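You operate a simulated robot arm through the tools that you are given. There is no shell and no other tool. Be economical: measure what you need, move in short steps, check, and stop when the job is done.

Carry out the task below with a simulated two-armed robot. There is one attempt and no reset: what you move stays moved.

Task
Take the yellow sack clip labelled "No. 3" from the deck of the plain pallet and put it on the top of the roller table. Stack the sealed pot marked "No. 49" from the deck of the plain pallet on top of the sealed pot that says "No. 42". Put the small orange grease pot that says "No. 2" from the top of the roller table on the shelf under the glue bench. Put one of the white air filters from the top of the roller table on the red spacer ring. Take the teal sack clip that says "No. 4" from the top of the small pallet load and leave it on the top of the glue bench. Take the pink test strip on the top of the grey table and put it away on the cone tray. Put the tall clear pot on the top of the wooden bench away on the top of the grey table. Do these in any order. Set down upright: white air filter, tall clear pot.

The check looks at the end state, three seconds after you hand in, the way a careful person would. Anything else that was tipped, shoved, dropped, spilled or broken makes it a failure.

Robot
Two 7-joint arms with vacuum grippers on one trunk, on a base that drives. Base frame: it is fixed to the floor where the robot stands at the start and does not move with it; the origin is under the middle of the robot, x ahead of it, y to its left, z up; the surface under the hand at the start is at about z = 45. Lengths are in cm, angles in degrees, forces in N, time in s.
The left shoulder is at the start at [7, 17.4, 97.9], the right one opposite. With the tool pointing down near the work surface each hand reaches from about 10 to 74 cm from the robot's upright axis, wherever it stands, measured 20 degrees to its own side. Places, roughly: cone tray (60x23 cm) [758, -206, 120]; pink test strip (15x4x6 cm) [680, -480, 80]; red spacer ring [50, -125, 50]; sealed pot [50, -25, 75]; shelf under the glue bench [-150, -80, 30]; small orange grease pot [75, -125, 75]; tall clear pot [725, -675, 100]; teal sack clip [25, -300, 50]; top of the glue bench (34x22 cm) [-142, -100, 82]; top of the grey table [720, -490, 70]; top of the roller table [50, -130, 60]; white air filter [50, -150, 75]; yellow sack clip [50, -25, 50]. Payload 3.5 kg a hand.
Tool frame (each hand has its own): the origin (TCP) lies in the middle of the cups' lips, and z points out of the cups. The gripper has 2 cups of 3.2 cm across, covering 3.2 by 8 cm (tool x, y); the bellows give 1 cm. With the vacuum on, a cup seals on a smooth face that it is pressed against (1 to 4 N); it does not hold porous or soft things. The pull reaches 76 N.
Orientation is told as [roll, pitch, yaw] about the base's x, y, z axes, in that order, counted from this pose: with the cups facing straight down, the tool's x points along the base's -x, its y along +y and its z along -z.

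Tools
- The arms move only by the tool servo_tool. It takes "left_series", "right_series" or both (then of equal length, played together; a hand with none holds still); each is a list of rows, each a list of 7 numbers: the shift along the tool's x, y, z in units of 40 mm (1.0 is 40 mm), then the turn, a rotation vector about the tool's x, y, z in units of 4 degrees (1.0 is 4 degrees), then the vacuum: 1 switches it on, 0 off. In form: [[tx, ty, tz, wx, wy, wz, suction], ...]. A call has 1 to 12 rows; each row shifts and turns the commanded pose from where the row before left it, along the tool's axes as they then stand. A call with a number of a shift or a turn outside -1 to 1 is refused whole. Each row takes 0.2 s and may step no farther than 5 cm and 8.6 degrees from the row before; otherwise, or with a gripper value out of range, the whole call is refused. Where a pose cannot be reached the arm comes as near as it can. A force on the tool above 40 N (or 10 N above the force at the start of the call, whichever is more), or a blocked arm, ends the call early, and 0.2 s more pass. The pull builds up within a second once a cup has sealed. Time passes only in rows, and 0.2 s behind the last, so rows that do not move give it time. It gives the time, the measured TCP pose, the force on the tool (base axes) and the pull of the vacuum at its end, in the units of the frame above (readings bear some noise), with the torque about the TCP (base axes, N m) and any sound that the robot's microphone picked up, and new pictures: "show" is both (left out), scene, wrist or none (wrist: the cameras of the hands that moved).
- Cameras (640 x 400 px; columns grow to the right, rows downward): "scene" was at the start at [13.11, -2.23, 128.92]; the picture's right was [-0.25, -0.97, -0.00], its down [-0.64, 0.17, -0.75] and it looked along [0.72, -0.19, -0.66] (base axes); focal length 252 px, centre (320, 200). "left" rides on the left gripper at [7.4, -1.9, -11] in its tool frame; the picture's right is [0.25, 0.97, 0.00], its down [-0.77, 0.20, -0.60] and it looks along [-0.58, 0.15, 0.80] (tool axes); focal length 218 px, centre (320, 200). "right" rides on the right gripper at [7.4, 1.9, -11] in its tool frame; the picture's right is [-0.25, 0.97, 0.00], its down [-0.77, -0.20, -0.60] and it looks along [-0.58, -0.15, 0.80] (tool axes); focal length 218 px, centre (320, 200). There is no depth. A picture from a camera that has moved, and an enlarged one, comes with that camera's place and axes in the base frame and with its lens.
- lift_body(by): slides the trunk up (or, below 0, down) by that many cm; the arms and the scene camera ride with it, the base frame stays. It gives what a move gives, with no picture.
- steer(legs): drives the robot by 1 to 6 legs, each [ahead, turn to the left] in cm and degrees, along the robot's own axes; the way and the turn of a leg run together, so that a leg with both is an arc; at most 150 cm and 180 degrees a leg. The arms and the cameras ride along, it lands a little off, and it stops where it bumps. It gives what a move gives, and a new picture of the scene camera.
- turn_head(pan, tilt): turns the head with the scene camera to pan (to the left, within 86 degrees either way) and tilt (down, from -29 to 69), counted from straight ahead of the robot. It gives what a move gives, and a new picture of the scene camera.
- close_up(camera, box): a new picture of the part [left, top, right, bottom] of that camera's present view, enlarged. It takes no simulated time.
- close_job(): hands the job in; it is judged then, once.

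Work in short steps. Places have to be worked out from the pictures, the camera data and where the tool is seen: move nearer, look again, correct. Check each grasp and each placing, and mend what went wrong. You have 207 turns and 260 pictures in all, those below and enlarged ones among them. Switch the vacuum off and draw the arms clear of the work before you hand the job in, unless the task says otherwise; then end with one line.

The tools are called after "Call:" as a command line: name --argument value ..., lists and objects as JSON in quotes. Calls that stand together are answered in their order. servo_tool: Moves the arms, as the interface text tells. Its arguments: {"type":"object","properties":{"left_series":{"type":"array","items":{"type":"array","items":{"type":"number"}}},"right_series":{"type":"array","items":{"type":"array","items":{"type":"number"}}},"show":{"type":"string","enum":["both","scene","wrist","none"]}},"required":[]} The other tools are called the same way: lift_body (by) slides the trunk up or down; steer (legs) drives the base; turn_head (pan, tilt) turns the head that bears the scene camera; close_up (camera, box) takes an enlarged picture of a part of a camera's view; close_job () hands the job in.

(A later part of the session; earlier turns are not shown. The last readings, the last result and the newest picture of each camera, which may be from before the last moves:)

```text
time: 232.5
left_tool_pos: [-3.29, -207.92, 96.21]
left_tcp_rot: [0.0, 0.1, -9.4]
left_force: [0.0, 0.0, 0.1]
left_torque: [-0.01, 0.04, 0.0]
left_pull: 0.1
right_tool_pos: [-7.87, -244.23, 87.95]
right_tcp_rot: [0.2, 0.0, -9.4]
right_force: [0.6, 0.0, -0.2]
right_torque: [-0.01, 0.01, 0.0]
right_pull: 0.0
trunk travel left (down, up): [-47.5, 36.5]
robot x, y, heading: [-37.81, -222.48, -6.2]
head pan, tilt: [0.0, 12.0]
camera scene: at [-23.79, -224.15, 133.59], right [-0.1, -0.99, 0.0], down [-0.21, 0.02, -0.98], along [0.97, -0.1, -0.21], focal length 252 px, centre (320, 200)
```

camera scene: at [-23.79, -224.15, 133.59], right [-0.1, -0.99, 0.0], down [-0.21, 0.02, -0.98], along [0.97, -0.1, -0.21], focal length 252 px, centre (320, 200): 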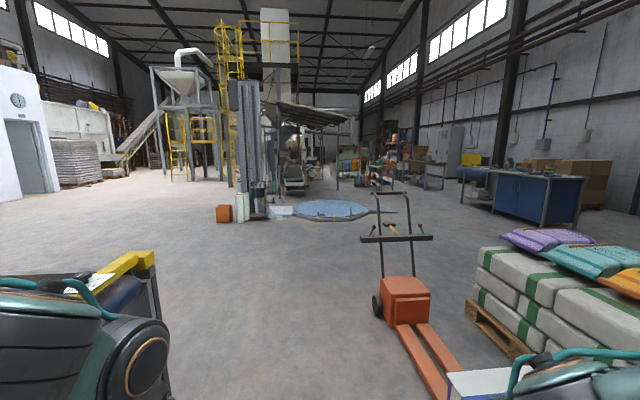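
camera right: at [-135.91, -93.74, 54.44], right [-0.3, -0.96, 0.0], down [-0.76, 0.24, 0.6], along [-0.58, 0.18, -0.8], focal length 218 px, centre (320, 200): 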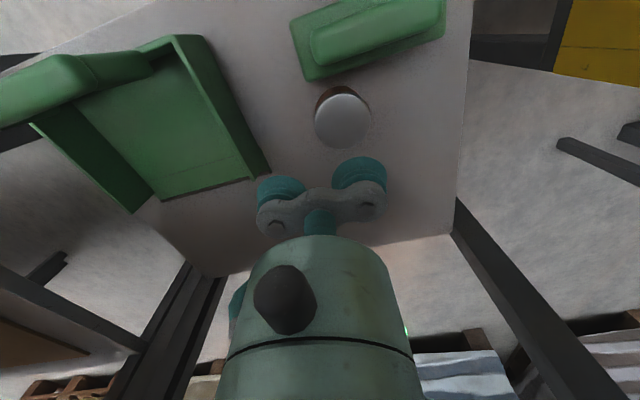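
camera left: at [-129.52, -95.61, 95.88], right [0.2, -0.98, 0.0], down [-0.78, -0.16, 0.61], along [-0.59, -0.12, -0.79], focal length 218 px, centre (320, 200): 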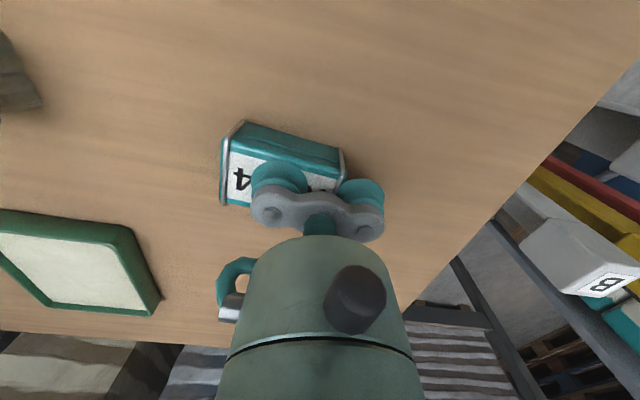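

The corridor is free. I zoom on the distance to find the grey table, wooden bench and cone tray.

Call:
close_up --camera "scene" --box '[250, 130, 490, 230]'

Call:
steer --legs '[[130, 3], [130, -3], [0, -28]]'

```text
2.67 times, centred on (370, 180) of scene
camera zoom: at [-23.79, -224.15, 133.59], right [-0.1, -0.99, 0.0], down [-0.21, 0.02, -0.98], along [0.97, -0.1, -0.21], focal length 673 px, centre (187, 253)
```

zoom: 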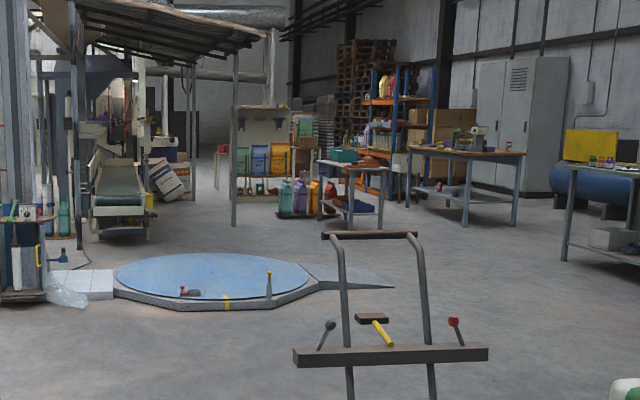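

```text
time: 246.6
left_tool_pos: [259.71, -248.51, 96.17]
left_tcp_rot: [0.1, 0.2, -37.9]
left_force: [-0.5, 0.3, 0.1]
left_torque: [0.0, -0.01, 0.01]
left_pull: 0.3
right_tool_pos: [238.21, -278.21, 88.01]
right_tcp_rot: [0.0, 0.1, -38.1]
right_force: [-1.1, -1.0, 0.2]
right_torque: [0.01, -0.02, 0.02]
right_pull: 0.0
trunk travel left (down, up): [-47.5, 36.5]
robot x, y, heading: [222.25, -244.42, -34.7]
head pan, tilt: [0.0, 12.0]
camera scene: at [233.98, -252.96, 133.6], right [-0.57, -0.82, 0.0], down [-0.17, 0.12, -0.98], along [0.81, -0.55, -0.21], focal length 252 px, centre (320, 200)
```

scene: 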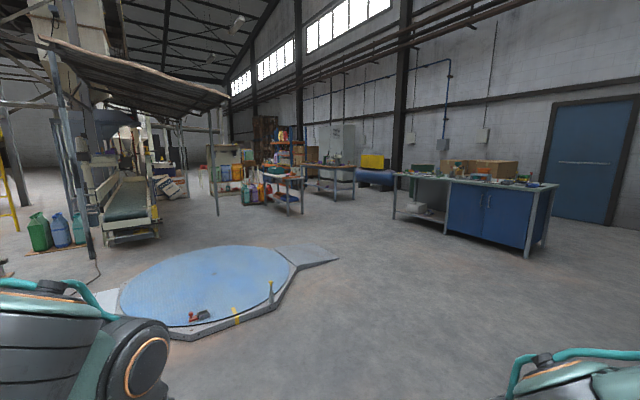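

I route around the blue turntable ramp: drive to about (440,-510), then face +x.

Call:
steer --legs '[[0, -16], [115, 0], [115, 0], [110, 0], [0, 52]]'

```text
time: 266.4
left_tool_pos: [471.92, -488.16, 96.24]
left_tcp_rot: [0.0, 0.0, -2.1]
left_force: [0.1, 0.5, 0.2]
left_torque: [0.0, -0.01, 0.03]
left_pull: 0.1
right_tool_pos: [471.75, -524.79, 88.05]
right_tcp_rot: [0.2, 0.0, -2.1]
right_force: [-0.7, -0.4, -0.7]
right_torque: [0.0, 0.02, 0.02]
right_pull: 0.1
trunk travel left (down, up): [-47.5, 36.5]
robot x, y, heading: [439.01, -507.07, 1.3]
head pan, tilt: [0.0, 12.0]
camera scene: at [453.54, -506.85, 133.6], right [0.02, -1.0, 0.0], down [-0.21, 0.0, -0.98], along [0.98, 0.02, -0.21], focal length 252 px, centre (320, 200)
```

scene: 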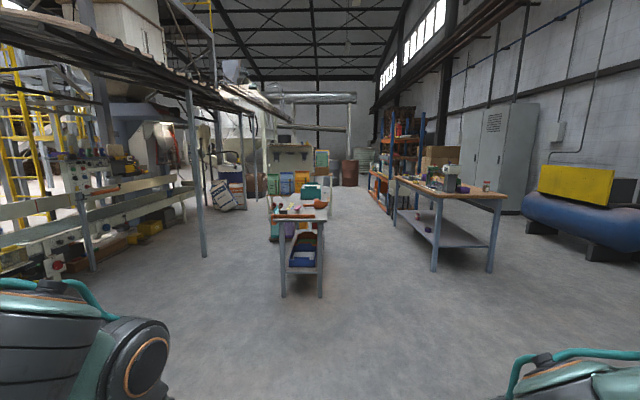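

The grey table is ahead at (305,215) and the wooden bench is to its right. I zoom in on both.

Call:
close_up --camera "scene" --box '[255, 165, 355, 265]'

Call:
close_up --camera "scene" --box '[385, 145, 515, 235]'

```text
4.00 times, centred on (305, 215) of scene
camera zoom: at [453.54, -506.85, 133.6], right [0.02, -1.0, 0.0], down [-0.21, 0.0, -0.98], along [0.98, 0.02, -0.21], focal length 1009 px, centre (380, 140)
```

zoom: 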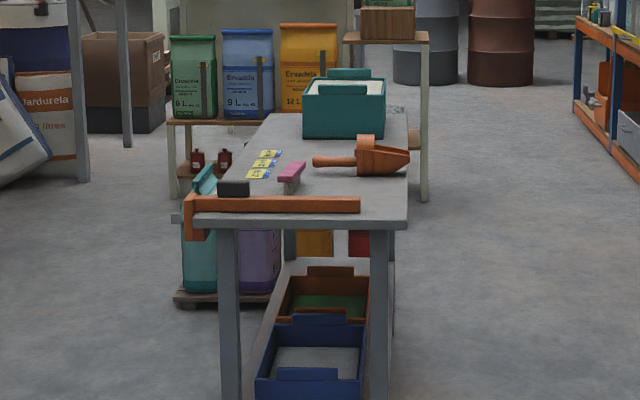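

```text
4.44 times, centred on (450, 190) of scene
camera zoom: at [453.54, -506.85, 133.6], right [0.02, -1.0, 0.0], down [-0.21, 0.0, -0.98], along [0.98, 0.02, -0.21], focal length 1121 px, centre (-258, 244)
```

zoom: 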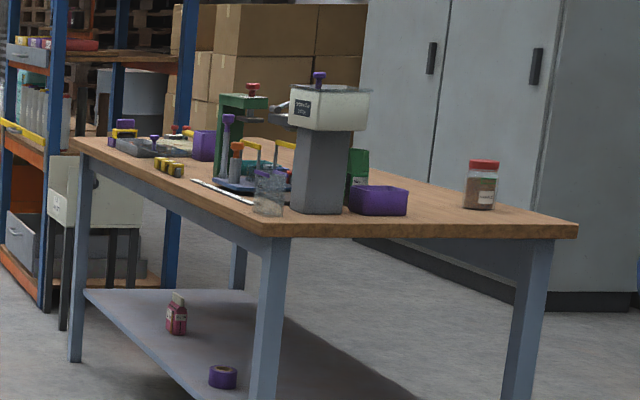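

The tall clear pot appears to be the red-lidded jar at about (725,-680), near the bench's near-right corner. I drive around to face the wooden bench's near end.

Call:
steer --legs '[[0, -19], [105, 0], [103, 0], [0, -70], [85, 0], [0, 87]]'

Call:
turn_head --pan -10 --tilt 30

```text
time: 288.5
left_tool_pos: [679.77, -630.37, 96.33]
left_tcp_rot: [-0.1, 0.0, -3.1]
left_force: [-0.6, 1.1, -0.2]
left_torque: [0.0, 0.02, -0.03]
left_pull: 0.1
right_tool_pos: [679.17, -667.15, 88.03]
right_tcp_rot: [0.2, 0.0, -3.0]
right_force: [-0.2, 0.3, -0.4]
right_torque: [-0.01, 0.0, -0.02]
right_pull: 0.0
trunk travel left (down, up): [-47.5, 36.5]
robot x, y, heading: [646.99, -648.96, 0.4]
head pan, tilt: [0.0, 12.0]
camera scene: at [661.2, -648.83, 133.6], right [0.01, -1.0, 0.0], down [-0.21, 0.0, -0.98], along [0.98, 0.01, -0.21], focal length 252 px, centre (320, 200)
```

scene: 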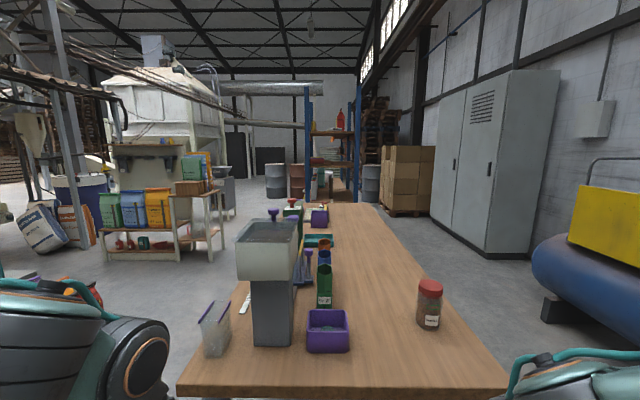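

```text
time: 289.3
left_tool_pos: [679.7, -630.57, 96.22]
left_tcp_rot: [0.0, 0.2, -3.0]
left_force: [-0.8, -0.4, -0.3]
left_torque: [-0.02, -0.01, -0.02]
left_pull: 0.0
right_tool_pos: [679.23, -667.05, 87.92]
right_tcp_rot: [0.2, -0.1, -3.0]
right_force: [-0.1, 0.8, 0.0]
right_torque: [0.03, -0.02, 0.0]
right_pull: 0.1
trunk travel left (down, up): [-47.5, 36.5]
robot x, y, heading: [647.0, -648.59, 0.4]
head pan, tilt: [-10.0, 30.0]
camera scene: at [660.8, -650.42, 130.69], right [-0.17, -0.99, 0.0], down [-0.49, 0.08, -0.87], along [0.85, -0.14, -0.5], focal length 252 px, centre (320, 200)
```

scene: 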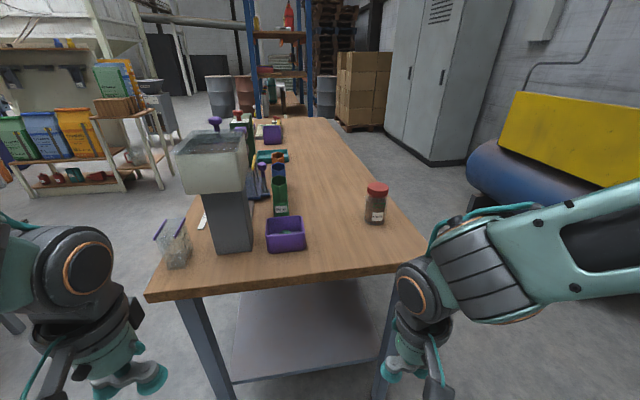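

Call:
close_up --camera "scene" --box '[345, 170, 405, 235]'

Call:
close_up --camera "scene" --box '[140, 190, 320, 290]'

```text
6.15 times, centred on (375, 202) of scene
camera zoom: at [660.8, -650.42, 130.69], right [-0.17, -0.99, 0.0], down [-0.49, 0.08, -0.87], along [0.85, -0.14, -0.5], focal length 1552 px, centre (-18, 185)
```

zoom: 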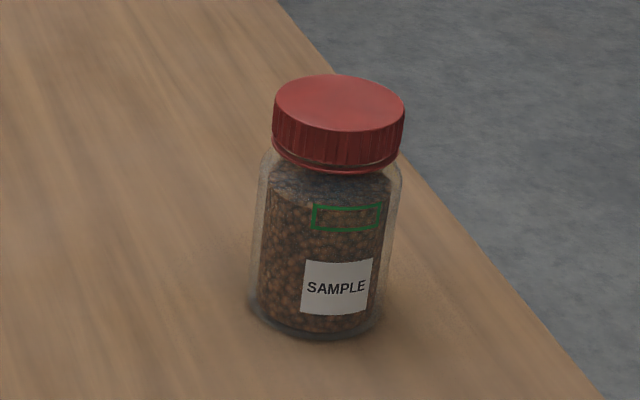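

```text
3.56 times, centred on (230, 240) of scene
camera zoom: at [660.8, -650.42, 130.69], right [-0.17, -0.99, 0.0], down [-0.49, 0.08, -0.87], along [0.85, -0.14, -0.5], focal length 897 px, centre (640, 58)
```

zoom: 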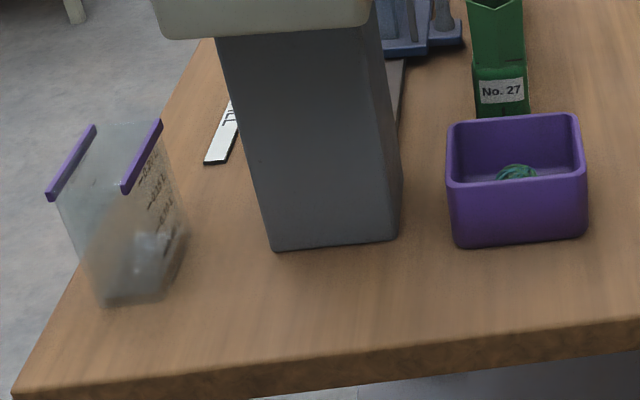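

The sample jar with the red lid at about (722,-677.6), lid z≈97.5, is the tall clear pot. I raise the trunk and drive 10 cm closer.

Call:
lift_body --by 24

Call:
steer --legs '[[10, 0]]'

Call:
servo_tool --right_series '[[-0.9, -0.2, 0, 0, 0, 0, 0], [-0.9, -0.2, 0, 0, 0, 0, 0], [-0.9, -0.2, 0, 0, 0, 0, 0], [-0.9, -0.2, 0, 0, 0, 0, 0], [-0.9, -0.2, 0, 0, 0, 0, 0], [-0.5, -0.2, 0, 0, 0, 0, 0]]' --show "wrist"

```text
time: 291.8
left_tool_pos: [679.93, -630.37, 120.28]
left_tcp_rot: [0.0, 0.1, -3.0]
left_force: [-0.1, 0.1, 0.4]
left_torque: [-0.04, -0.01, -0.02]
left_pull: 0.0
right_tool_pos: [679.25, -666.97, 112.15]
right_tcp_rot: [0.2, 0.0, -3.0]
right_force: [-0.2, 0.0, -0.6]
right_torque: [0.0, -0.01, 0.0]
right_pull: 0.1
trunk travel left (down, up): [-71.5, 12.5]
robot x, y, heading: [647.23, -648.77, 0.3]
head pan, tilt: [-10.0, 30.0]
```

```text
time: 293.0
left_tool_pos: [689.63, -630.28, 120.26]
left_tcp_rot: [0.0, 0.0, -2.9]
left_force: [0.1, 0.6, -0.1]
left_torque: [0.0, -0.02, -0.02]
left_pull: 0.2
right_tool_pos: [689.24, -666.91, 112.1]
right_tcp_rot: [0.1, 0.0, -2.9]
right_force: [-0.1, 0.2, 0.3]
right_torque: [0.02, 0.01, -0.03]
right_pull: 0.1
trunk travel left (down, up): [-71.5, 12.5]
robot x, y, heading: [656.8, -648.91, 0.5]
head pan, tilt: [-10.0, 30.0]
camera scene: at [670.7, -650.33, 154.7], right [-0.17, -0.99, 0.0], down [-0.49, 0.08, -0.87], along [0.85, -0.14, -0.5], focal length 252 px, centre (320, 200)
```

scene: 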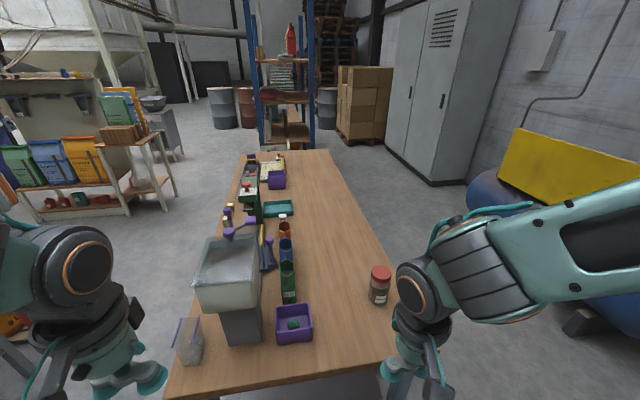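

```text
time: 294.4
left_tool_pos: [689.89, -630.3, 120.17]
left_tcp_rot: [0.2, 0.2, -2.9]
left_force: [-0.2, 0.5, 0.3]
left_torque: [0.03, 0.01, -0.01]
left_pull: 0.2
right_tool_pos: [709.07, -672.75, 111.85]
right_tcp_rot: [0.2, 0.1, -2.9]
right_force: [-1.6, 0.2, -0.8]
right_torque: [0.01, -0.01, 0.06]
right_pull: 0.1
trunk travel left (down, up): [-71.5, 12.5]
robot x, y, heading: [656.8, -648.48, 0.4]
head pan, tilt: [-10.0, 30.0]
camera right: at [701.76, -670.57, 122.98], right [0.3, 0.95, 0.0], down [0.76, -0.24, 0.6], along [0.58, -0.18, -0.8], focal length 218 px, centre (320, 200)
```

right: 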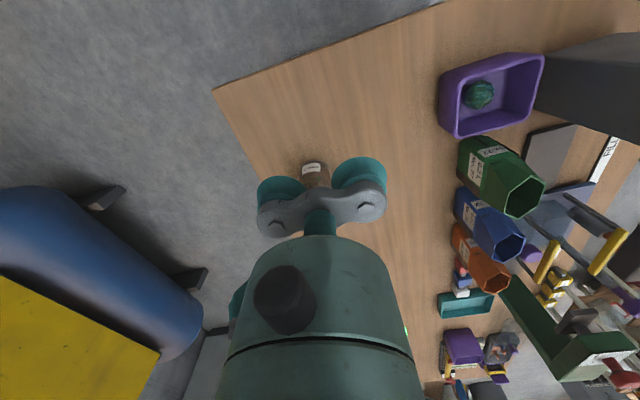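

The lid is at (721.4,-677.0,98.0). I move the -y cup above it.

Call:
servo_tool --right_series '[[-0.8, -0.08, 0, 0, 0, 0, 0], [-0.8, -0.08, 0, 0, 0, 0, 0], [-0.8, -0.08, 0, 0, 0, 0, 0], [-0.72, -0.07, 0.5, 0, 0, 0, 0], [0, 0, 0.8, 0, 0, 0, 0], [0, 0, 0.4, 0, 0, 0, 0]]'

```text
time: 295.8
left_tool_pos: [689.7, -630.32, 120.24]
left_tcp_rot: [0.0, 0.1, -2.9]
left_force: [0.9, -0.2, -0.2]
left_torque: [-0.01, 0.01, 0.01]
left_pull: 0.2
right_tool_pos: [721.15, -674.57, 104.81]
right_tcp_rot: [0.2, 0.0, -3.0]
right_force: [-0.7, 0.1, -0.5]
right_torque: [0.02, 0.01, -0.01]
right_pull: 0.0
trunk travel left (down, up): [-71.5, 12.5]
robot x, y, heading: [656.96, -648.36, 0.6]
head pan, tilt: [-10.0, 30.0]
camera scene: at [670.79, -650.31, 154.69], right [-0.17, -0.99, 0.0], down [-0.49, 0.08, -0.87], along [0.85, -0.14, -0.5], focal length 252 px, centre (320, 200)
camera right: at [713.95, -672.48, 115.93], right [0.3, 0.95, 0.0], down [0.76, -0.24, 0.6], along [0.58, -0.18, -0.8], focal length 218 px, centre (320, 200)
```

scene: 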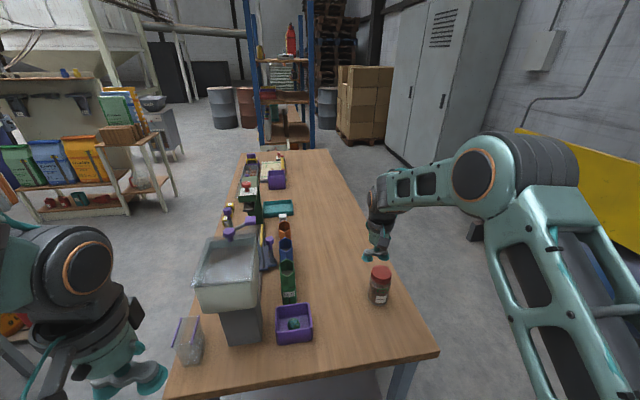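
right: 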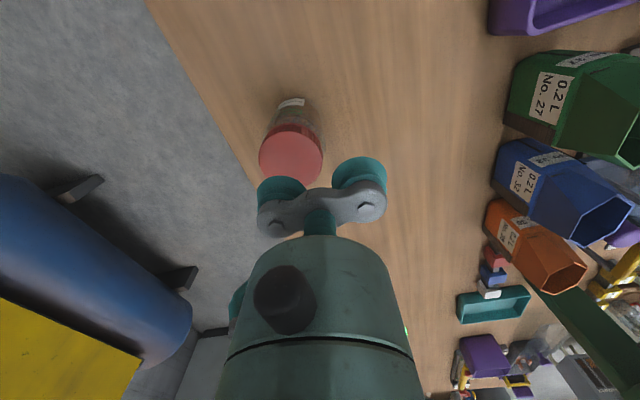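

Aligned within 0.5 cm. I descend with vacuum on.

Call:
servo_tool --right_series '[[-0.08, -0.1, 0.7, 0, 0, 0, 1], [0, 0, 0.6, 0, 0, 0, 1], [0, 0, 0.2, 0, 0, 0, 1], [0, 0, 0.12, 0, 0, 0, 1], [0, 0, 0.1, 0, 0, 0, 1], [0, 0, 0, 0, 0, 0, 1], [0, 0, 0, 0, 0, 0, 1]]' --show "none"

```text
time: 297.4
left_tool_pos: [689.81, -630.23, 120.27]
left_tcp_rot: [0.0, 0.1, -3.0]
left_force: [0.2, -0.3, 0.0]
left_torque: [-0.02, 0.01, -0.01]
left_pull: 0.1
right_tool_pos: [721.74, -675.07, 98.2]
right_tcp_rot: [0.1, 0.0, -2.8]
right_force: [0.2, 0.0, -0.3]
right_torque: [-0.01, 0.01, -0.01]
right_pull: 0.1
trunk travel left (down, up): [-71.5, 12.5]
robot x, y, heading: [657.15, -648.73, 0.7]
head pan, tilt: [-10.0, 30.0]
```

Call:
servo_tool --right_series '[[0, 0, 0.1, 0, 0, 0, 1], [0, 0, 0.08, 0, 0, 0, 1], [0, 0, 0.08, 0, 0, 0, 1], [0, 0, 0, 0, 0, 0, 1], [0, 0, 0, 0, 0, 0, 1]]' --show "wrist"

```text
time: 298.6
left_tool_pos: [689.46, -630.06, 120.27]
left_tcp_rot: [0.0, 0.0, -2.9]
left_force: [0.0, 0.3, -0.1]
left_torque: [-0.03, -0.01, 0.01]
left_pull: 0.1
right_tool_pos: [721.55, -674.84, 97.42]
right_tcp_rot: [0.1, -0.2, -2.9]
right_force: [-0.4, 1.0, 16.8]
right_torque: [-1.09, 0.09, 0.14]
right_pull: 38.0
trunk travel left (down, up): [-71.5, 12.5]
robot x, y, heading: [657.11, -648.64, 0.7]
head pan, tilt: [-10.0, 30.0]
camera right: at [714.12, -672.72, 108.56], right [0.3, 0.95, 0.0], down [0.76, -0.24, 0.61], along [0.58, -0.18, -0.8], focal length 218 px, centre (320, 200)
```

right: 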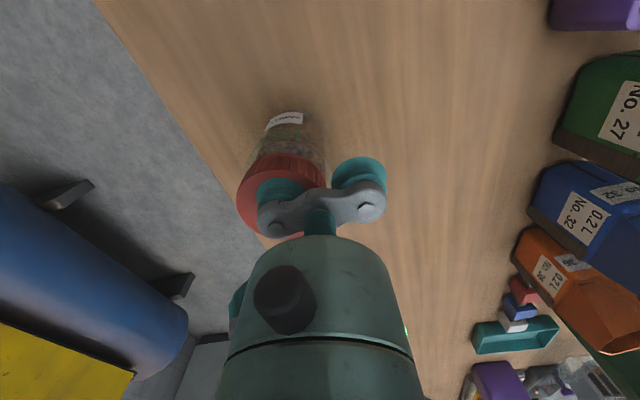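

Sealed on the lid. I lift the jar and retract.

Call:
servo_tool --right_series '[[0, 0, -0.3, 0, 0, 0, 1], [0, 0, -0.6, 0, 0, 0, 1], [0, 0, -0.8, 0, 0, 0, 1], [0, 0, -0.8, 0, 0, 0, 1], [0, 0, -0.6, 0, 0, 0, 1], [0.8, 0, 0, 0, 0, 0, 1], [0.8, 0, 0, 0, 0, 0, 1], [0.8, 0, 0, 0, 0, 0, 1], [0.8, 0, 0, 0, 0, 0, 1], [0.8, 0, 0, 0, 0, 0, 1], [0.8, 0, 0, 0, 0, 0, 1], [0.8, 0, 0, 0, 0, 0, 1]]' --show "scene"

```text
time: 301.2
left_tool_pos: [689.5, -630.24, 120.32]
left_tcp_rot: [0.0, 0.0, -2.8]
left_force: [0.4, 0.5, -0.3]
left_torque: [0.0, -0.04, 0.0]
left_pull: 0.1
right_tool_pos: [699.35, -673.97, 109.94]
right_tcp_rot: [0.2, -0.1, -3.0]
right_force: [-0.5, -0.2, -1.0]
right_torque: [-0.72, 0.25, 0.09]
right_pull: 37.9
trunk travel left (down, up): [-71.5, 12.5]
robot x, y, heading: [657.05, -648.9, 0.5]
head pan, tilt: [-10.0, 30.0]
camera scene: at [670.61, -650.32, 154.71], right [-0.17, -0.99, 0.0], down [-0.49, 0.08, -0.87], along [0.85, -0.14, -0.5], focal length 252 px, centre (320, 200)
```

scene: 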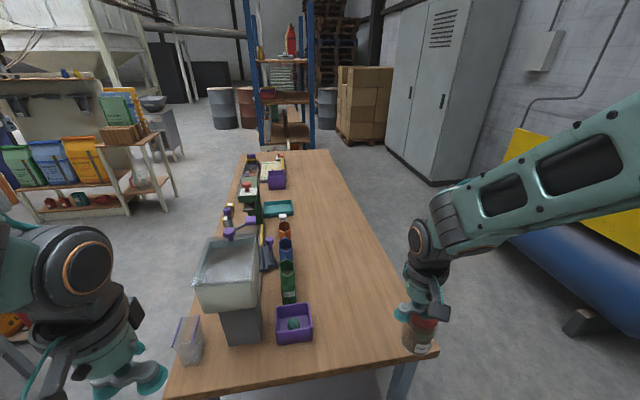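

The jar is held upright. I drive over to the near end of the grey table.

Call:
steer --legs '[[-47, 0], [0, 90], [155, 0], [0, -90]]'

Call:
turn_head --pan 0 --tilt 38

```text
refused: 155 is not a number from -150 to 150
```

```text
time: 301.9
left_tool_pos: [689.85, -630.4, 120.27]
left_tcp_rot: [-0.1, 0.1, -2.9]
left_force: [-1.0, -0.2, 0.0]
left_torque: [0.02, -0.02, -0.01]
left_pull: 0.1
right_tool_pos: [699.58, -673.96, 109.65]
right_tcp_rot: [0.2, -0.1, -2.9]
right_force: [-0.2, 0.4, -0.7]
right_torque: [-0.72, 0.29, 0.12]
right_pull: 38.0
trunk travel left (down, up): [-71.5, 12.5]
robot x, y, heading: [657.23, -648.87, 0.4]
head pan, tilt: [0.0, 38.0]
camera scene: at [670.53, -648.76, 153.45], right [0.01, -1.0, 0.0], down [-0.62, 0.0, -0.79], along [0.79, 0.01, -0.62], focal length 252 px, centre (320, 200)
```

scene: 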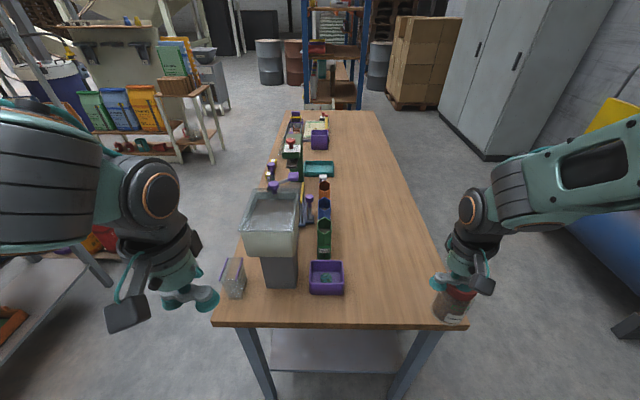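

Call:
steer --legs '[[-50, 0], [0, 90], [148, 0], [0, -88]]'

```text
time: 319.4
left_tool_pos: [633.93, -482.7, 120.35]
left_tcp_rot: [0.1, 0.1, -1.4]
left_force: [0.4, 0.3, 0.4]
left_torque: [0.04, 0.02, 0.0]
left_pull: 0.0
right_tool_pos: [644.92, -526.0, 109.87]
right_tcp_rot: [0.1, 0.0, -1.4]
right_force: [0.2, 0.7, -1.2]
right_torque: [-0.69, 0.22, 0.12]
right_pull: 37.2
trunk travel left (down, up): [-71.5, 12.5]
robot x, y, heading: [601.66, -501.76, 2.1]
head pan, tilt: [0.0, 38.0]
camera scene: at [615.15, -501.54, 153.45], right [0.03, -1.0, 0.0], down [-0.62, -0.02, -0.79], along [0.79, 0.03, -0.62], focal length 252 px, centre (320, 200)
```

scene: 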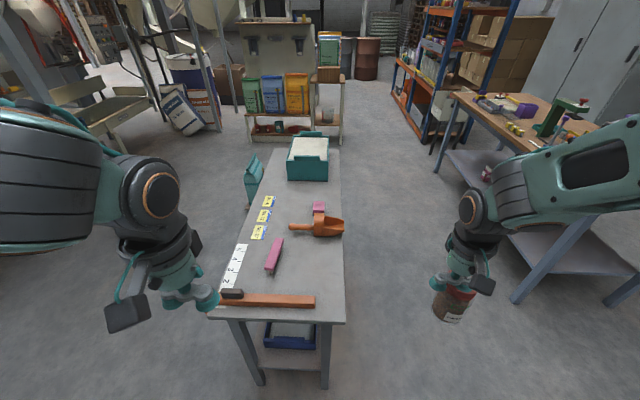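

I see the pink strip at about (680,-480), scoop behind it, and a free spot near (681,-497) for the jar. I drive 15 cm closer.

Call:
steer --legs '[[15, -2]]'

Call:
servo_tool --right_series '[[-0.8, 0.7, 0, 0, 0, 0, 1], [-0.8, 0.7, 0, 0, 0, 0, 1], [-0.8, 0.7, 0.4, 0, 0, 0, 1], [-0.8, 0.7, 0.8, 0, 0, 0, 1], [-0.8, 0.7, 0.8, 0, 0, 0, 1], [-0.8, 0.7, 0.8, 0, 0, 0, 1], [0, 0, 0, 0, 0, 0, 1]]'

```text
time: 320.8
left_tool_pos: [649.17, -483.6, 120.35]
left_tcp_rot: [0.0, 0.0, -3.5]
left_force: [-0.4, 0.2, 0.5]
left_torque: [0.0, -0.01, 0.0]
left_pull: 0.1
right_tool_pos: [658.45, -527.43, 109.83]
right_tcp_rot: [0.2, -0.1, -3.7]
right_force: [-0.4, 0.1, -1.4]
right_torque: [-0.73, 0.28, 0.07]
right_pull: 38.0
trunk travel left (down, up): [-71.5, 12.5]
robot x, y, heading: [616.0, -501.8, -0.2]
head pan, tilt: [0.0, 38.0]
camera scene: at [629.58, -501.82, 153.48], right [0.0, -1.0, 0.0], down [-0.61, 0.0, -0.79], along [0.79, 0.0, -0.61], focal length 252 px, centre (320, 200)
```

scene: 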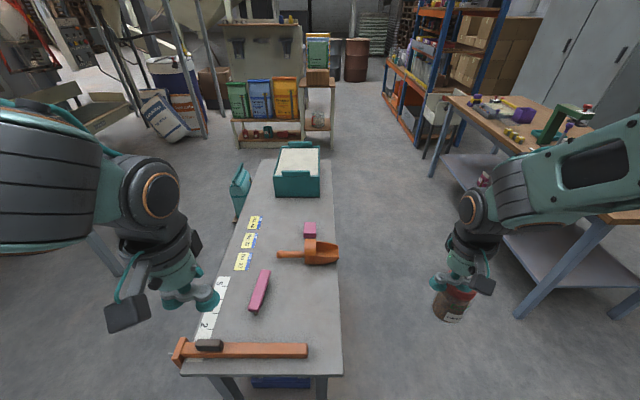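

```text
refused: row 4 steps farther than a row can; nothing moved
```

Call:
servo_tool --right_series '[[-0.508, 0.855, 0, 0, 0, 0, 1], [-0.508, 0.855, 0, 0, 0, 0, 1], [-0.508, 0.855, 0, 0, 0, 0, 1], [-0.508, 0.855, 0, 0, 0, 0, 1], [-0.508, 0.855, 0, 0, 0, 0, 1], [-0.508, 0.855, 0, 0, 0, 0, 1], [-0.508, 0.855, 0, 0, 0, 0, 1], [-0.508, 0.855, 0, 0, 0, 0, 1], [-0.508, 0.855, 0, 0, 0, 0, 1], [-0.508, 0.855, 0, 0, 0, 0, 1], [0, 0, 0.9, 0, 0, 0, 1], [0, 0, 0.9, 0, 0, 0, 1]]'

```text
time: 323.4
left_tool_pos: [649.44, -483.6, 120.18]
left_tcp_rot: [0.0, 0.1, -3.5]
left_force: [-0.1, 0.1, 0.1]
left_torque: [0.02, -0.01, -0.03]
left_pull: 0.1
right_tool_pos: [679.48, -495.76, 104.51]
right_tcp_rot: [0.5, 0.1, -3.8]
right_force: [0.0, 1.0, -1.5]
right_torque: [-0.74, 0.28, 0.02]
right_pull: 38.4
right hand out of reach, approached as far as the arm can: row 10, 11
trunk travel left (down, up): [-71.5, 12.5]
robot x, y, heading: [616.04, -501.47, -0.0]
head pan, tilt: [0.0, 38.0]
camera scene: at [629.93, -501.72, 153.44], right [0.0, -1.0, 0.0], down [-0.62, 0.0, -0.79], along [0.79, 0.0, -0.62], focal length 252 px, centre (320, 200)
camera right: at [672.19, -493.41, 115.57], right [0.32, 0.95, 0.01], down [0.76, -0.26, 0.6], along [0.57, -0.19, -0.8], focal length 218 px, centre (320, 200)
```

scene: 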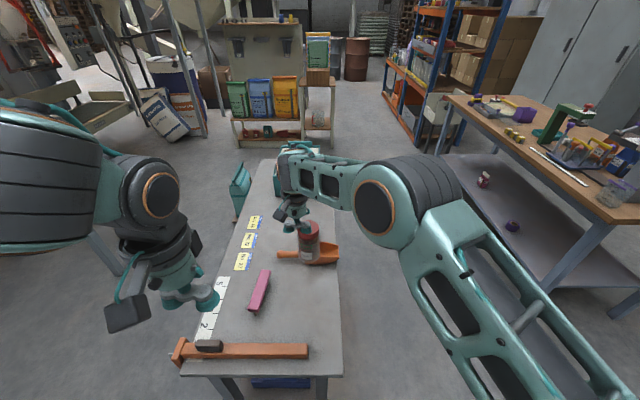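
right: 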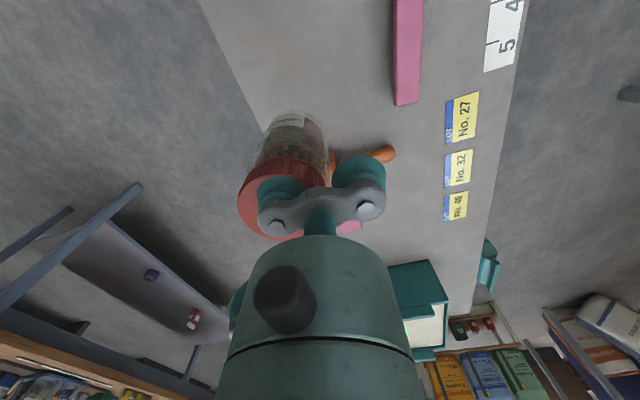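

Over the free spot at (679.3,-498.2). I lower with the trunk.

Call:
lift_body --by -18

Call:
servo_tool --right_series '[[0, 0, 0.3, 0, 0, 0, 1], [0, 0, 0, 0, 0, 0, 1]]'

```text
time: 325.4
left_tool_pos: [649.27, -483.58, 102.21]
left_tcp_rot: [0.0, 0.1, -3.5]
left_force: [0.4, 0.7, -1.0]
left_torque: [0.01, 0.01, 0.02]
left_pull: 0.1
right_tool_pos: [679.42, -495.68, 86.32]
right_tcp_rot: [0.3, 0.0, -3.8]
right_force: [0.5, -0.6, -1.3]
right_torque: [-0.71, 0.25, 0.07]
right_pull: 38.0
trunk travel left (down, up): [-53.5, 30.5]
robot x, y, heading: [616.2, -501.53, -0.3]
head pan, tilt: [0.0, 38.0]
```

```text
time: 326.0
left_tool_pos: [649.03, -483.62, 102.27]
left_tcp_rot: [-0.1, -0.1, -3.4]
left_force: [-0.9, -0.3, -0.8]
left_torque: [0.02, -0.02, -0.02]
left_pull: 0.2
right_tool_pos: [679.09, -495.62, 85.48]
right_tcp_rot: [0.3, -0.4, -3.7]
right_force: [-0.8, 4.3, 20.7]
right_torque: [-1.15, 0.16, 0.09]
right_pull: 37.6
trunk travel left (down, up): [-53.5, 30.5]
robot x, y, heading: [616.4, -501.29, -0.3]
head pan, tilt: [0.0, 38.0]
camera scene: at [629.52, -501.76, 135.52], right [0.0, -1.0, 0.0], down [-0.61, 0.0, -0.79], along [0.79, 0.0, -0.61], focal length 252 px, centre (320, 200)
camera right: at [671.84, -493.39, 96.59], right [0.31, 0.95, 0.01], down [0.75, -0.25, 0.61], along [0.58, -0.18, -0.79], focal length 218 px, centre (320, 200)
```

scene: 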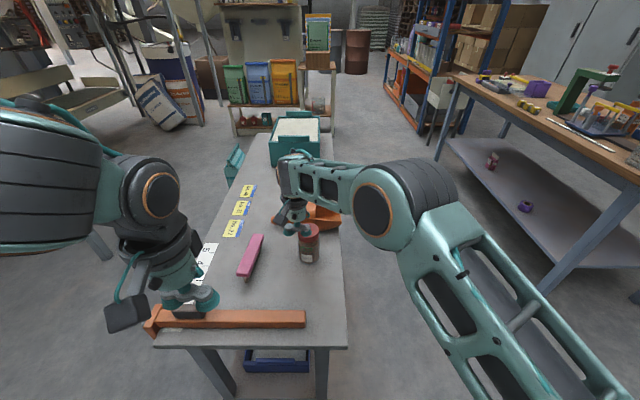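
right: 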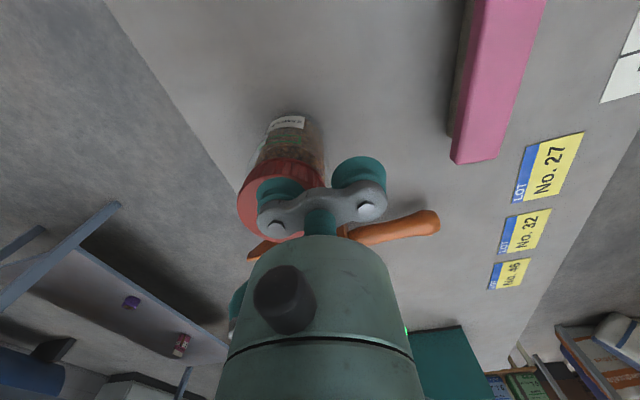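

Contact with the table (21 N). I release and rise, then check.

Call:
servo_tool --right_series '[[0, 0, -0.04, 0, 0, 0, 0], [0, 0, 0, 0, 0, 0, 0], [0, 0, 0, 0, 0, 0, 0], [0, 0, 0, 0, 0, 0, 0], [0, 0, -0.1, 0, 0, 0, 0], [0, 0, -0.4, 0, 0, 0, 0], [0, 0, -0.9, 0, 0, 0, 0], [0, 0, -0.9, 0, 0, 0, 0], [0, -0.6, -0.6, 0, 0, 0, 0], [0.5, -0.9, 0, 0, 0, 0, 0], [0.5, -0.9, 0, 0, 0, 0, 0], [0.5, -0.9, 0, 0, 0, 0, 0]]'

Call:
close_up --camera "scene" --box '[200, 190, 360, 300]'

```text
time: 328.6
left_tool_pos: [649.22, -483.81, 102.28]
left_tcp_rot: [0.1, -0.1, -3.6]
left_force: [-0.2, 0.3, 0.4]
left_torque: [0.03, 0.02, -0.01]
left_pull: 0.1
right_tool_pos: [672.26, -508.5, 96.71]
right_tcp_rot: [0.3, -0.1, -3.5]
right_force: [0.8, 0.3, 0.5]
right_torque: [0.02, 0.0, 0.0]
right_pull: 0.1
trunk travel left (down, up): [-53.5, 30.5]
robot x, y, heading: [616.37, -501.76, -0.2]
head pan, tilt: [0.0, 38.0]
camera scene: at [629.69, -501.97, 135.46], right [0.0, -1.0, 0.0], down [-0.61, 0.0, -0.79], along [0.79, 0.0, -0.61], focal length 252 px, centre (320, 200)
camera right: at [664.97, -506.34, 107.79], right [0.31, 0.95, 0.0], down [0.76, -0.25, 0.6], along [0.58, -0.18, -0.8], focal length 218 px, centre (320, 200)
```

scene: 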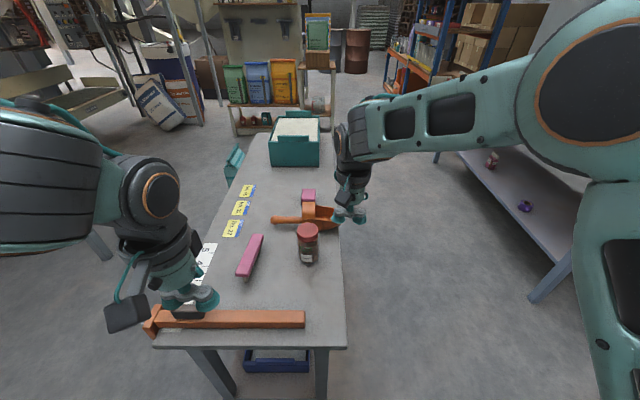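
right: 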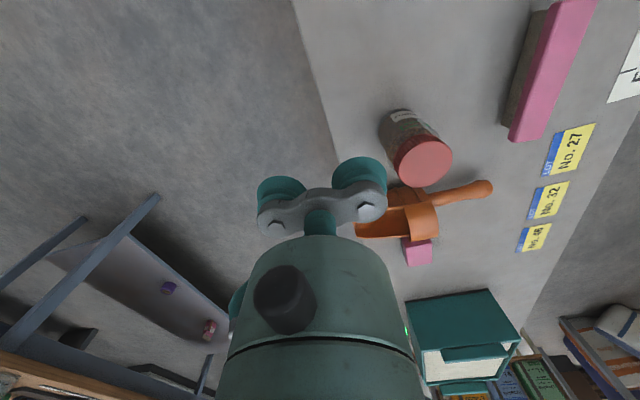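

```text
3.64 times, centred on (280, 245) of scene
camera zoom: at [629.69, -501.97, 135.46], right [0.0, -1.0, 0.0], down [-0.61, 0.0, -0.79], along [0.79, 0.0, -0.61], focal length 917 px, centre (466, 36)
```

zoom: 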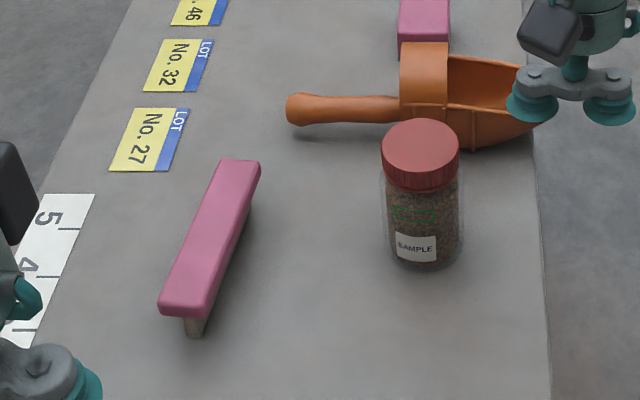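

The jar stands upright. The long pink piece at about (677.2,-482.1), top z≈79.5, is the test strip. I move the right hand away and bring the left hand above the strip.

Call:
servo_tool --left_series '[[0, 0, 0, 0, 0, 0, 0], [0, 0, 0, 0, 0, 0, 0], [-0.87, 0.18, 0, 0, 0, 0, 0], [-0.87, 0.18, 0, 0, 0, 0, 0], [-0.87, 0.18, 0, 0, 0, 0, 0], [-0.87, 0.18, 0, 0, 0, 0, 0], [-0.87, 0.18, 0, 0, 0, 0, 0], [-0.87, 0.18, 0, 0, 0, 0, 0], [-0.87, 0.18, 0.5, 0, 0, 0, 0], [-0.87, 0.18, 0.9, 0, 0, 0, 0], [0, 0, 0.9, 0, 0, 0, 0]]' --right_series '[[0, -0.8, 0, 0, 0, 0, 0], [0, -0.8, 0, 0, 0, 0, 0], [0.3, -0.5, 0, 0, 0, 0, 0], [0.8, 0, 0, 0, 0, 0, 0], [0.8, 0, 0, 0, 0, 0, 0], [0.8, 0, 0, 0, 0, 0, 0], [0.8, 0, 0, 0, 0, 0, 0], [0.8, 0, 0, 0, 0, 0, 0], [0, 0, 0, 0, 0, 0, 0], [0, 0, 0, 0, 0, 0, 0], [0, 0, 0, 0, 0, 0, 0]]'

```text
refused: row 10 steps farther than a row can; nothing moved
```

Call:
servo_tool --left_series '[[0, 0, 0, 0, 0, 0, 0], [0, 0, 0, 0, 0, 0, 0], [-0.87, 0.18, 0, 0, 0, 0, 0], [-0.87, 0.18, 0, 0, 0, 0, 0], [-0.87, 0.18, 0, 0, 0, 0, 0], [-0.87, 0.18, 0, 0, 0, 0, 0], [-0.87, 0.18, 0, 0, 0, 0, 0], [-0.87, 0.18, 0, 0, 0, 0, 0], [-0.87, 0.18, 0.3, 0, 0, 0, 0], [-0.87, 0.18, 0.3, 0, 0, 0, 0], [0, 0, 0.9, 0, 0, 0, 0], [0, 0, 0.9, 0, 0, 0, 0]]' --right_series '[[0, -0.8, 0, 0, 0, 0, 0], [0, -0.8, 0, 0, 0, 0, 0], [0.3, -0.5, 0, 0, 0, 0, 0], [0.8, 0, 0, 0, 0, 0, 0], [0.8, 0, 0, 0, 0, 0, 0], [0.8, 0, 0, 0, 0, 0, 0], [0.8, 0, 0, 0, 0, 0, 0], [0.8, 0, 0, 0, 0, 0, 0], [0, 0, 0, 0, 0, 0, 0], [0, 0, 0, 0, 0, 0, 0], [0, 0, 0, 0, 0, 0, 0], [0, 0, 0, 0, 0, 0, 0]]'

```text
time: 331.2
left_tool_pos: [677.55, -479.37, 92.56]
left_tcp_rot: [0.0, 0.1, -3.5]
left_force: [0.6, 0.1, 0.4]
left_torque: [0.0, 0.03, 0.01]
left_pull: 0.0
right_tool_pos: [654.79, -515.97, 96.8]
right_tcp_rot: [0.2, 0.1, -3.6]
right_force: [0.5, -0.1, -1.1]
right_torque: [0.01, -0.02, 0.01]
right_pull: 0.1
trunk travel left (down, up): [-53.5, 30.5]
robot x, y, heading: [616.49, -501.55, -0.2]
head pan, tilt: [0.0, 38.0]
camera scene: at [629.97, -501.82, 135.44], right [0.0, -1.0, 0.0], down [-0.62, 0.0, -0.79], along [0.79, 0.0, -0.62], focal length 252 px, centre (320, 200)
camera right: at [647.56, -513.61, 107.86], right [0.31, 0.95, 0.0], down [0.76, -0.25, 0.6], along [0.57, -0.19, -0.8], focal length 218 px, centre (320, 200)
camera left: at [670.22, -480.82, 103.58], right [-0.19, 0.98, 0.0], down [0.78, 0.15, 0.6], along [0.59, 0.12, -0.8], focal length 218 px, centre (320, 200)
```

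scene: 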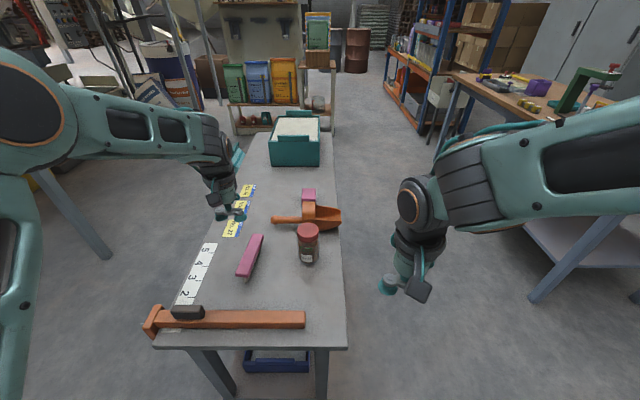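
right: 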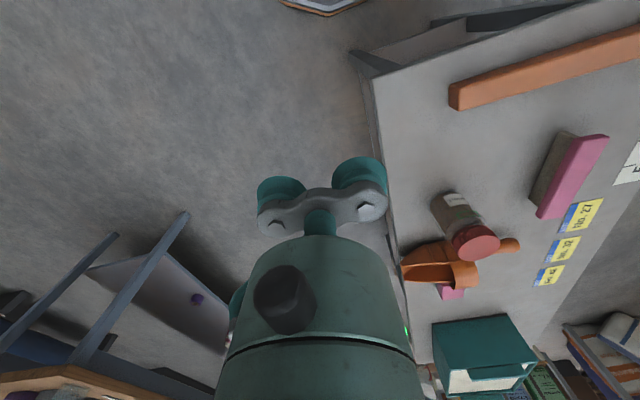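
left: 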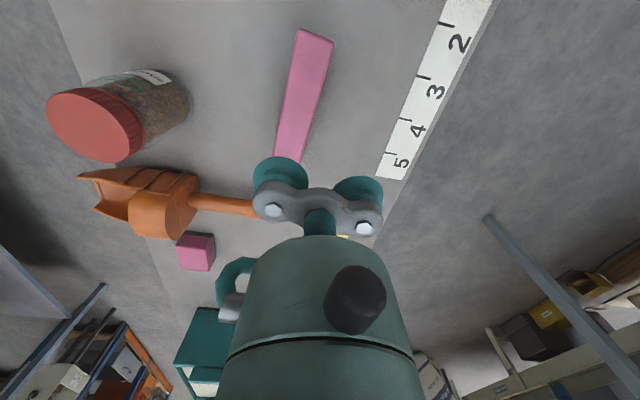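

Call:
close_up --camera "left" --box '[250, 10, 370, 180]'

```text
2.35 times, centred on (310, 95) of left
camera zoom: at [670.22, -480.82, 103.58], right [-0.19, 0.98, 0.0], down [0.78, 0.15, 0.6], along [0.59, 0.12, -0.8], focal length 514 px, centre (344, 447)
```

zoom: 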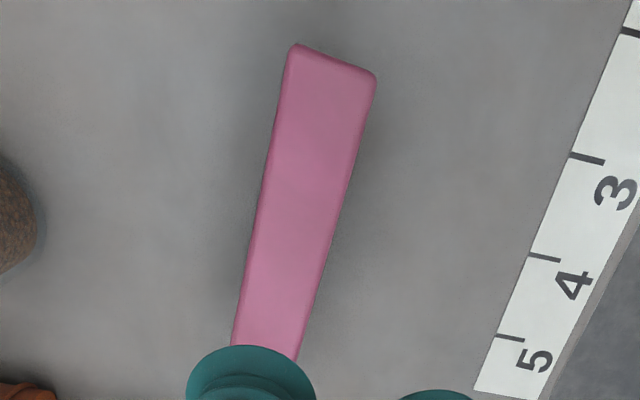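

Strip top is about 3.5 cm wide, and the cup (3.2 cm) is centred on it within reading noise. I descend with vacuum on.

Call:
servo_tool --left_series '[[0, 0, 0.9, 0, 0, 0, 0], [0, 0, 0.9, 0, 0, 0, 0], [0, 0, 0.7, 0, 0, 0, 0], [0, 0, 0.3, 0, 0, 0, 1], [0, 0, 0.15, 0, 0, 0, 1], [0, 0, 0.12, 0, 0, 0, 1], [0, 0, 0.1, 0, 0, 0, 1], [0, 0, 0, 0, 0, 0, 1], [0, 0, 0, 0, 0, 0, 1]]' --show "wrist"

```text
time: 333.2
left_tool_pos: [677.33, -479.61, 80.09]
left_tcp_rot: [0.0, 0.1, -3.6]
left_force: [0.2, 0.6, -0.5]
left_torque: [0.0, 0.0, -0.03]
left_pull: 0.1
right_tool_pos: [654.7, -516.0, 96.82]
right_tcp_rot: [0.3, 0.0, -3.6]
right_force: [-0.3, 0.6, 0.6]
right_torque: [0.01, -0.02, -0.02]
right_pull: 0.0
trunk travel left (down, up): [-53.5, 30.5]
robot x, y, heading: [616.6, -501.51, -0.1]
head pan, tilt: [0.0, 38.0]
camera left: at [669.95, -480.99, 90.91], right [-0.19, 0.98, 0.0], down [0.78, 0.15, 0.6], along [0.59, 0.12, -0.8], focal length 218 px, centre (320, 200)
```

left: 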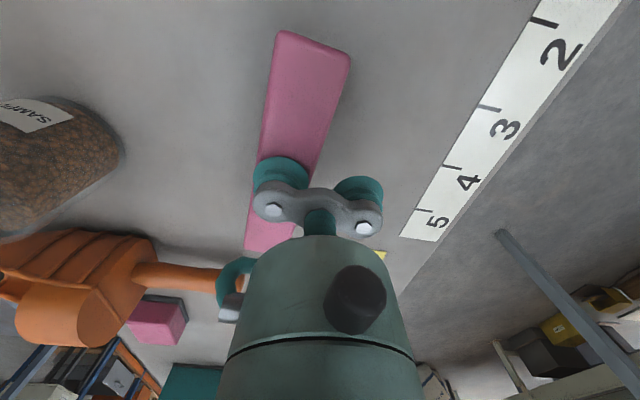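

Top is at z≈78; I continue down slowly.

Call:
servo_tool --left_series '[[0, 0.03, 0.15, 0, 0, 0, 1], [0, 0, 0.15, 0, 0, 0, 1], [0, 0, 0.12, 0, 0, 0, 1], [0, 0, 0.1, 0, 0, 0, 1], [0, 0, 0, 0, 0, 0, 1], [0, 0, 0, 0, 0, 0, 1]]' --show "none"

```text
time: 334.6
left_tool_pos: [677.33, -479.5, 78.27]
left_tcp_rot: [0.1, -0.3, -3.4]
left_force: [12.5, 8.4, 37.0]
left_torque: [-1.4, 0.34, 0.15]
left_pull: 38.0
right_tool_pos: [654.42, -515.95, 96.81]
right_tcp_rot: [0.2, 0.0, -3.6]
right_force: [0.0, -1.0, -0.3]
right_torque: [-0.02, 0.01, -0.01]
right_pull: 0.1
trunk travel left (down, up): [-53.5, 30.5]
robot x, y, heading: [615.77, -501.71, -0.2]
head pan, tilt: [0.0, 38.0]
```

Sealed (38 N). I lift and retract, and check the grip.

Call:
servo_tool --left_series '[[0, 0, -0.2, 0, 0, 0, 1], [0, 0, -0.4, 0, 0, 0, 1], [0, 0, -0.7, 0, 0, 0, 1], [0, 0, -0.8, 0, 0, 0, 1], [0, 0, -0.8, 0, 0, 0, 1], [0, 0, -0.8, 0, 0, 0, 1], [0.8, 0, -0.5, 0, 0, 0, 1], [0.8, 0, 0, 0, 0, 0, 1], [0.8, 0, 0, 0, 0, 0, 1], [0.8, 0, 0, 0, 0, 0, 1], [0.8, 0, 0, 0, 0, 0, 1], [0.8, 0, 0, 0, 0, 0, 1]]'

```text
time: 337.2
left_tool_pos: [658.11, -478.39, 94.83]
left_tcp_rot: [0.1, 0.0, -3.6]
left_force: [-0.1, 0.9, 0.2]
left_torque: [-0.88, 0.05, -0.03]
left_pull: 37.9
right_tool_pos: [654.55, -515.82, 96.68]
right_tcp_rot: [0.2, -0.1, -3.6]
right_force: [0.0, -0.2, -0.4]
right_torque: [0.01, -0.03, 0.0]
right_pull: 0.0
trunk travel left (down, up): [-53.5, 30.5]
robot x, y, heading: [616.14, -501.8, -0.2]
head pan, tilt: [0.0, 38.0]
camera scene: at [629.63, -501.82, 135.47], right [0.0, -1.0, 0.0], down [-0.61, 0.0, -0.79], along [0.79, 0.0, -0.61], focal length 252 px, centre (320, 200)
camera left: at [650.79, -479.9, 105.76], right [-0.19, 0.98, 0.0], down [0.78, 0.15, 0.6], along [0.59, 0.12, -0.8], focal length 218 px, centre (320, 200)
```

scene: 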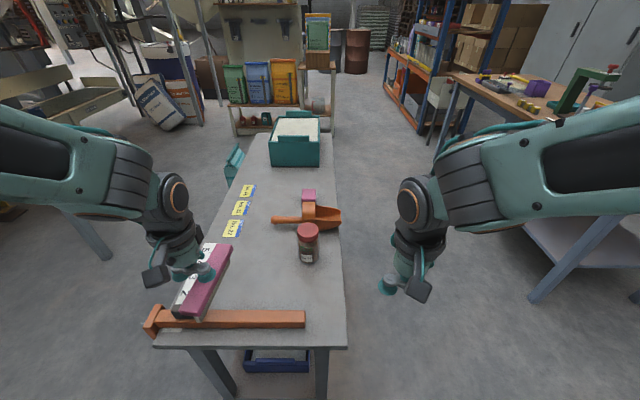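
left: 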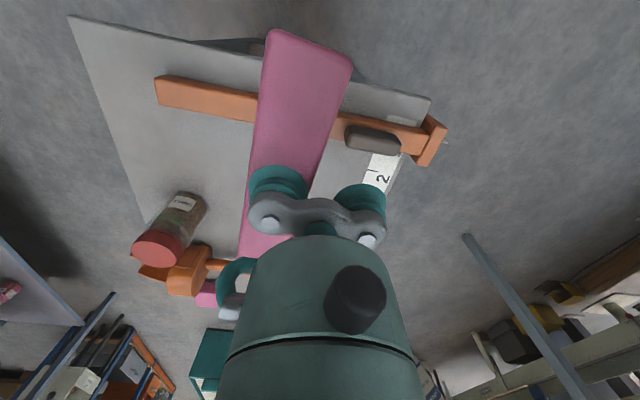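

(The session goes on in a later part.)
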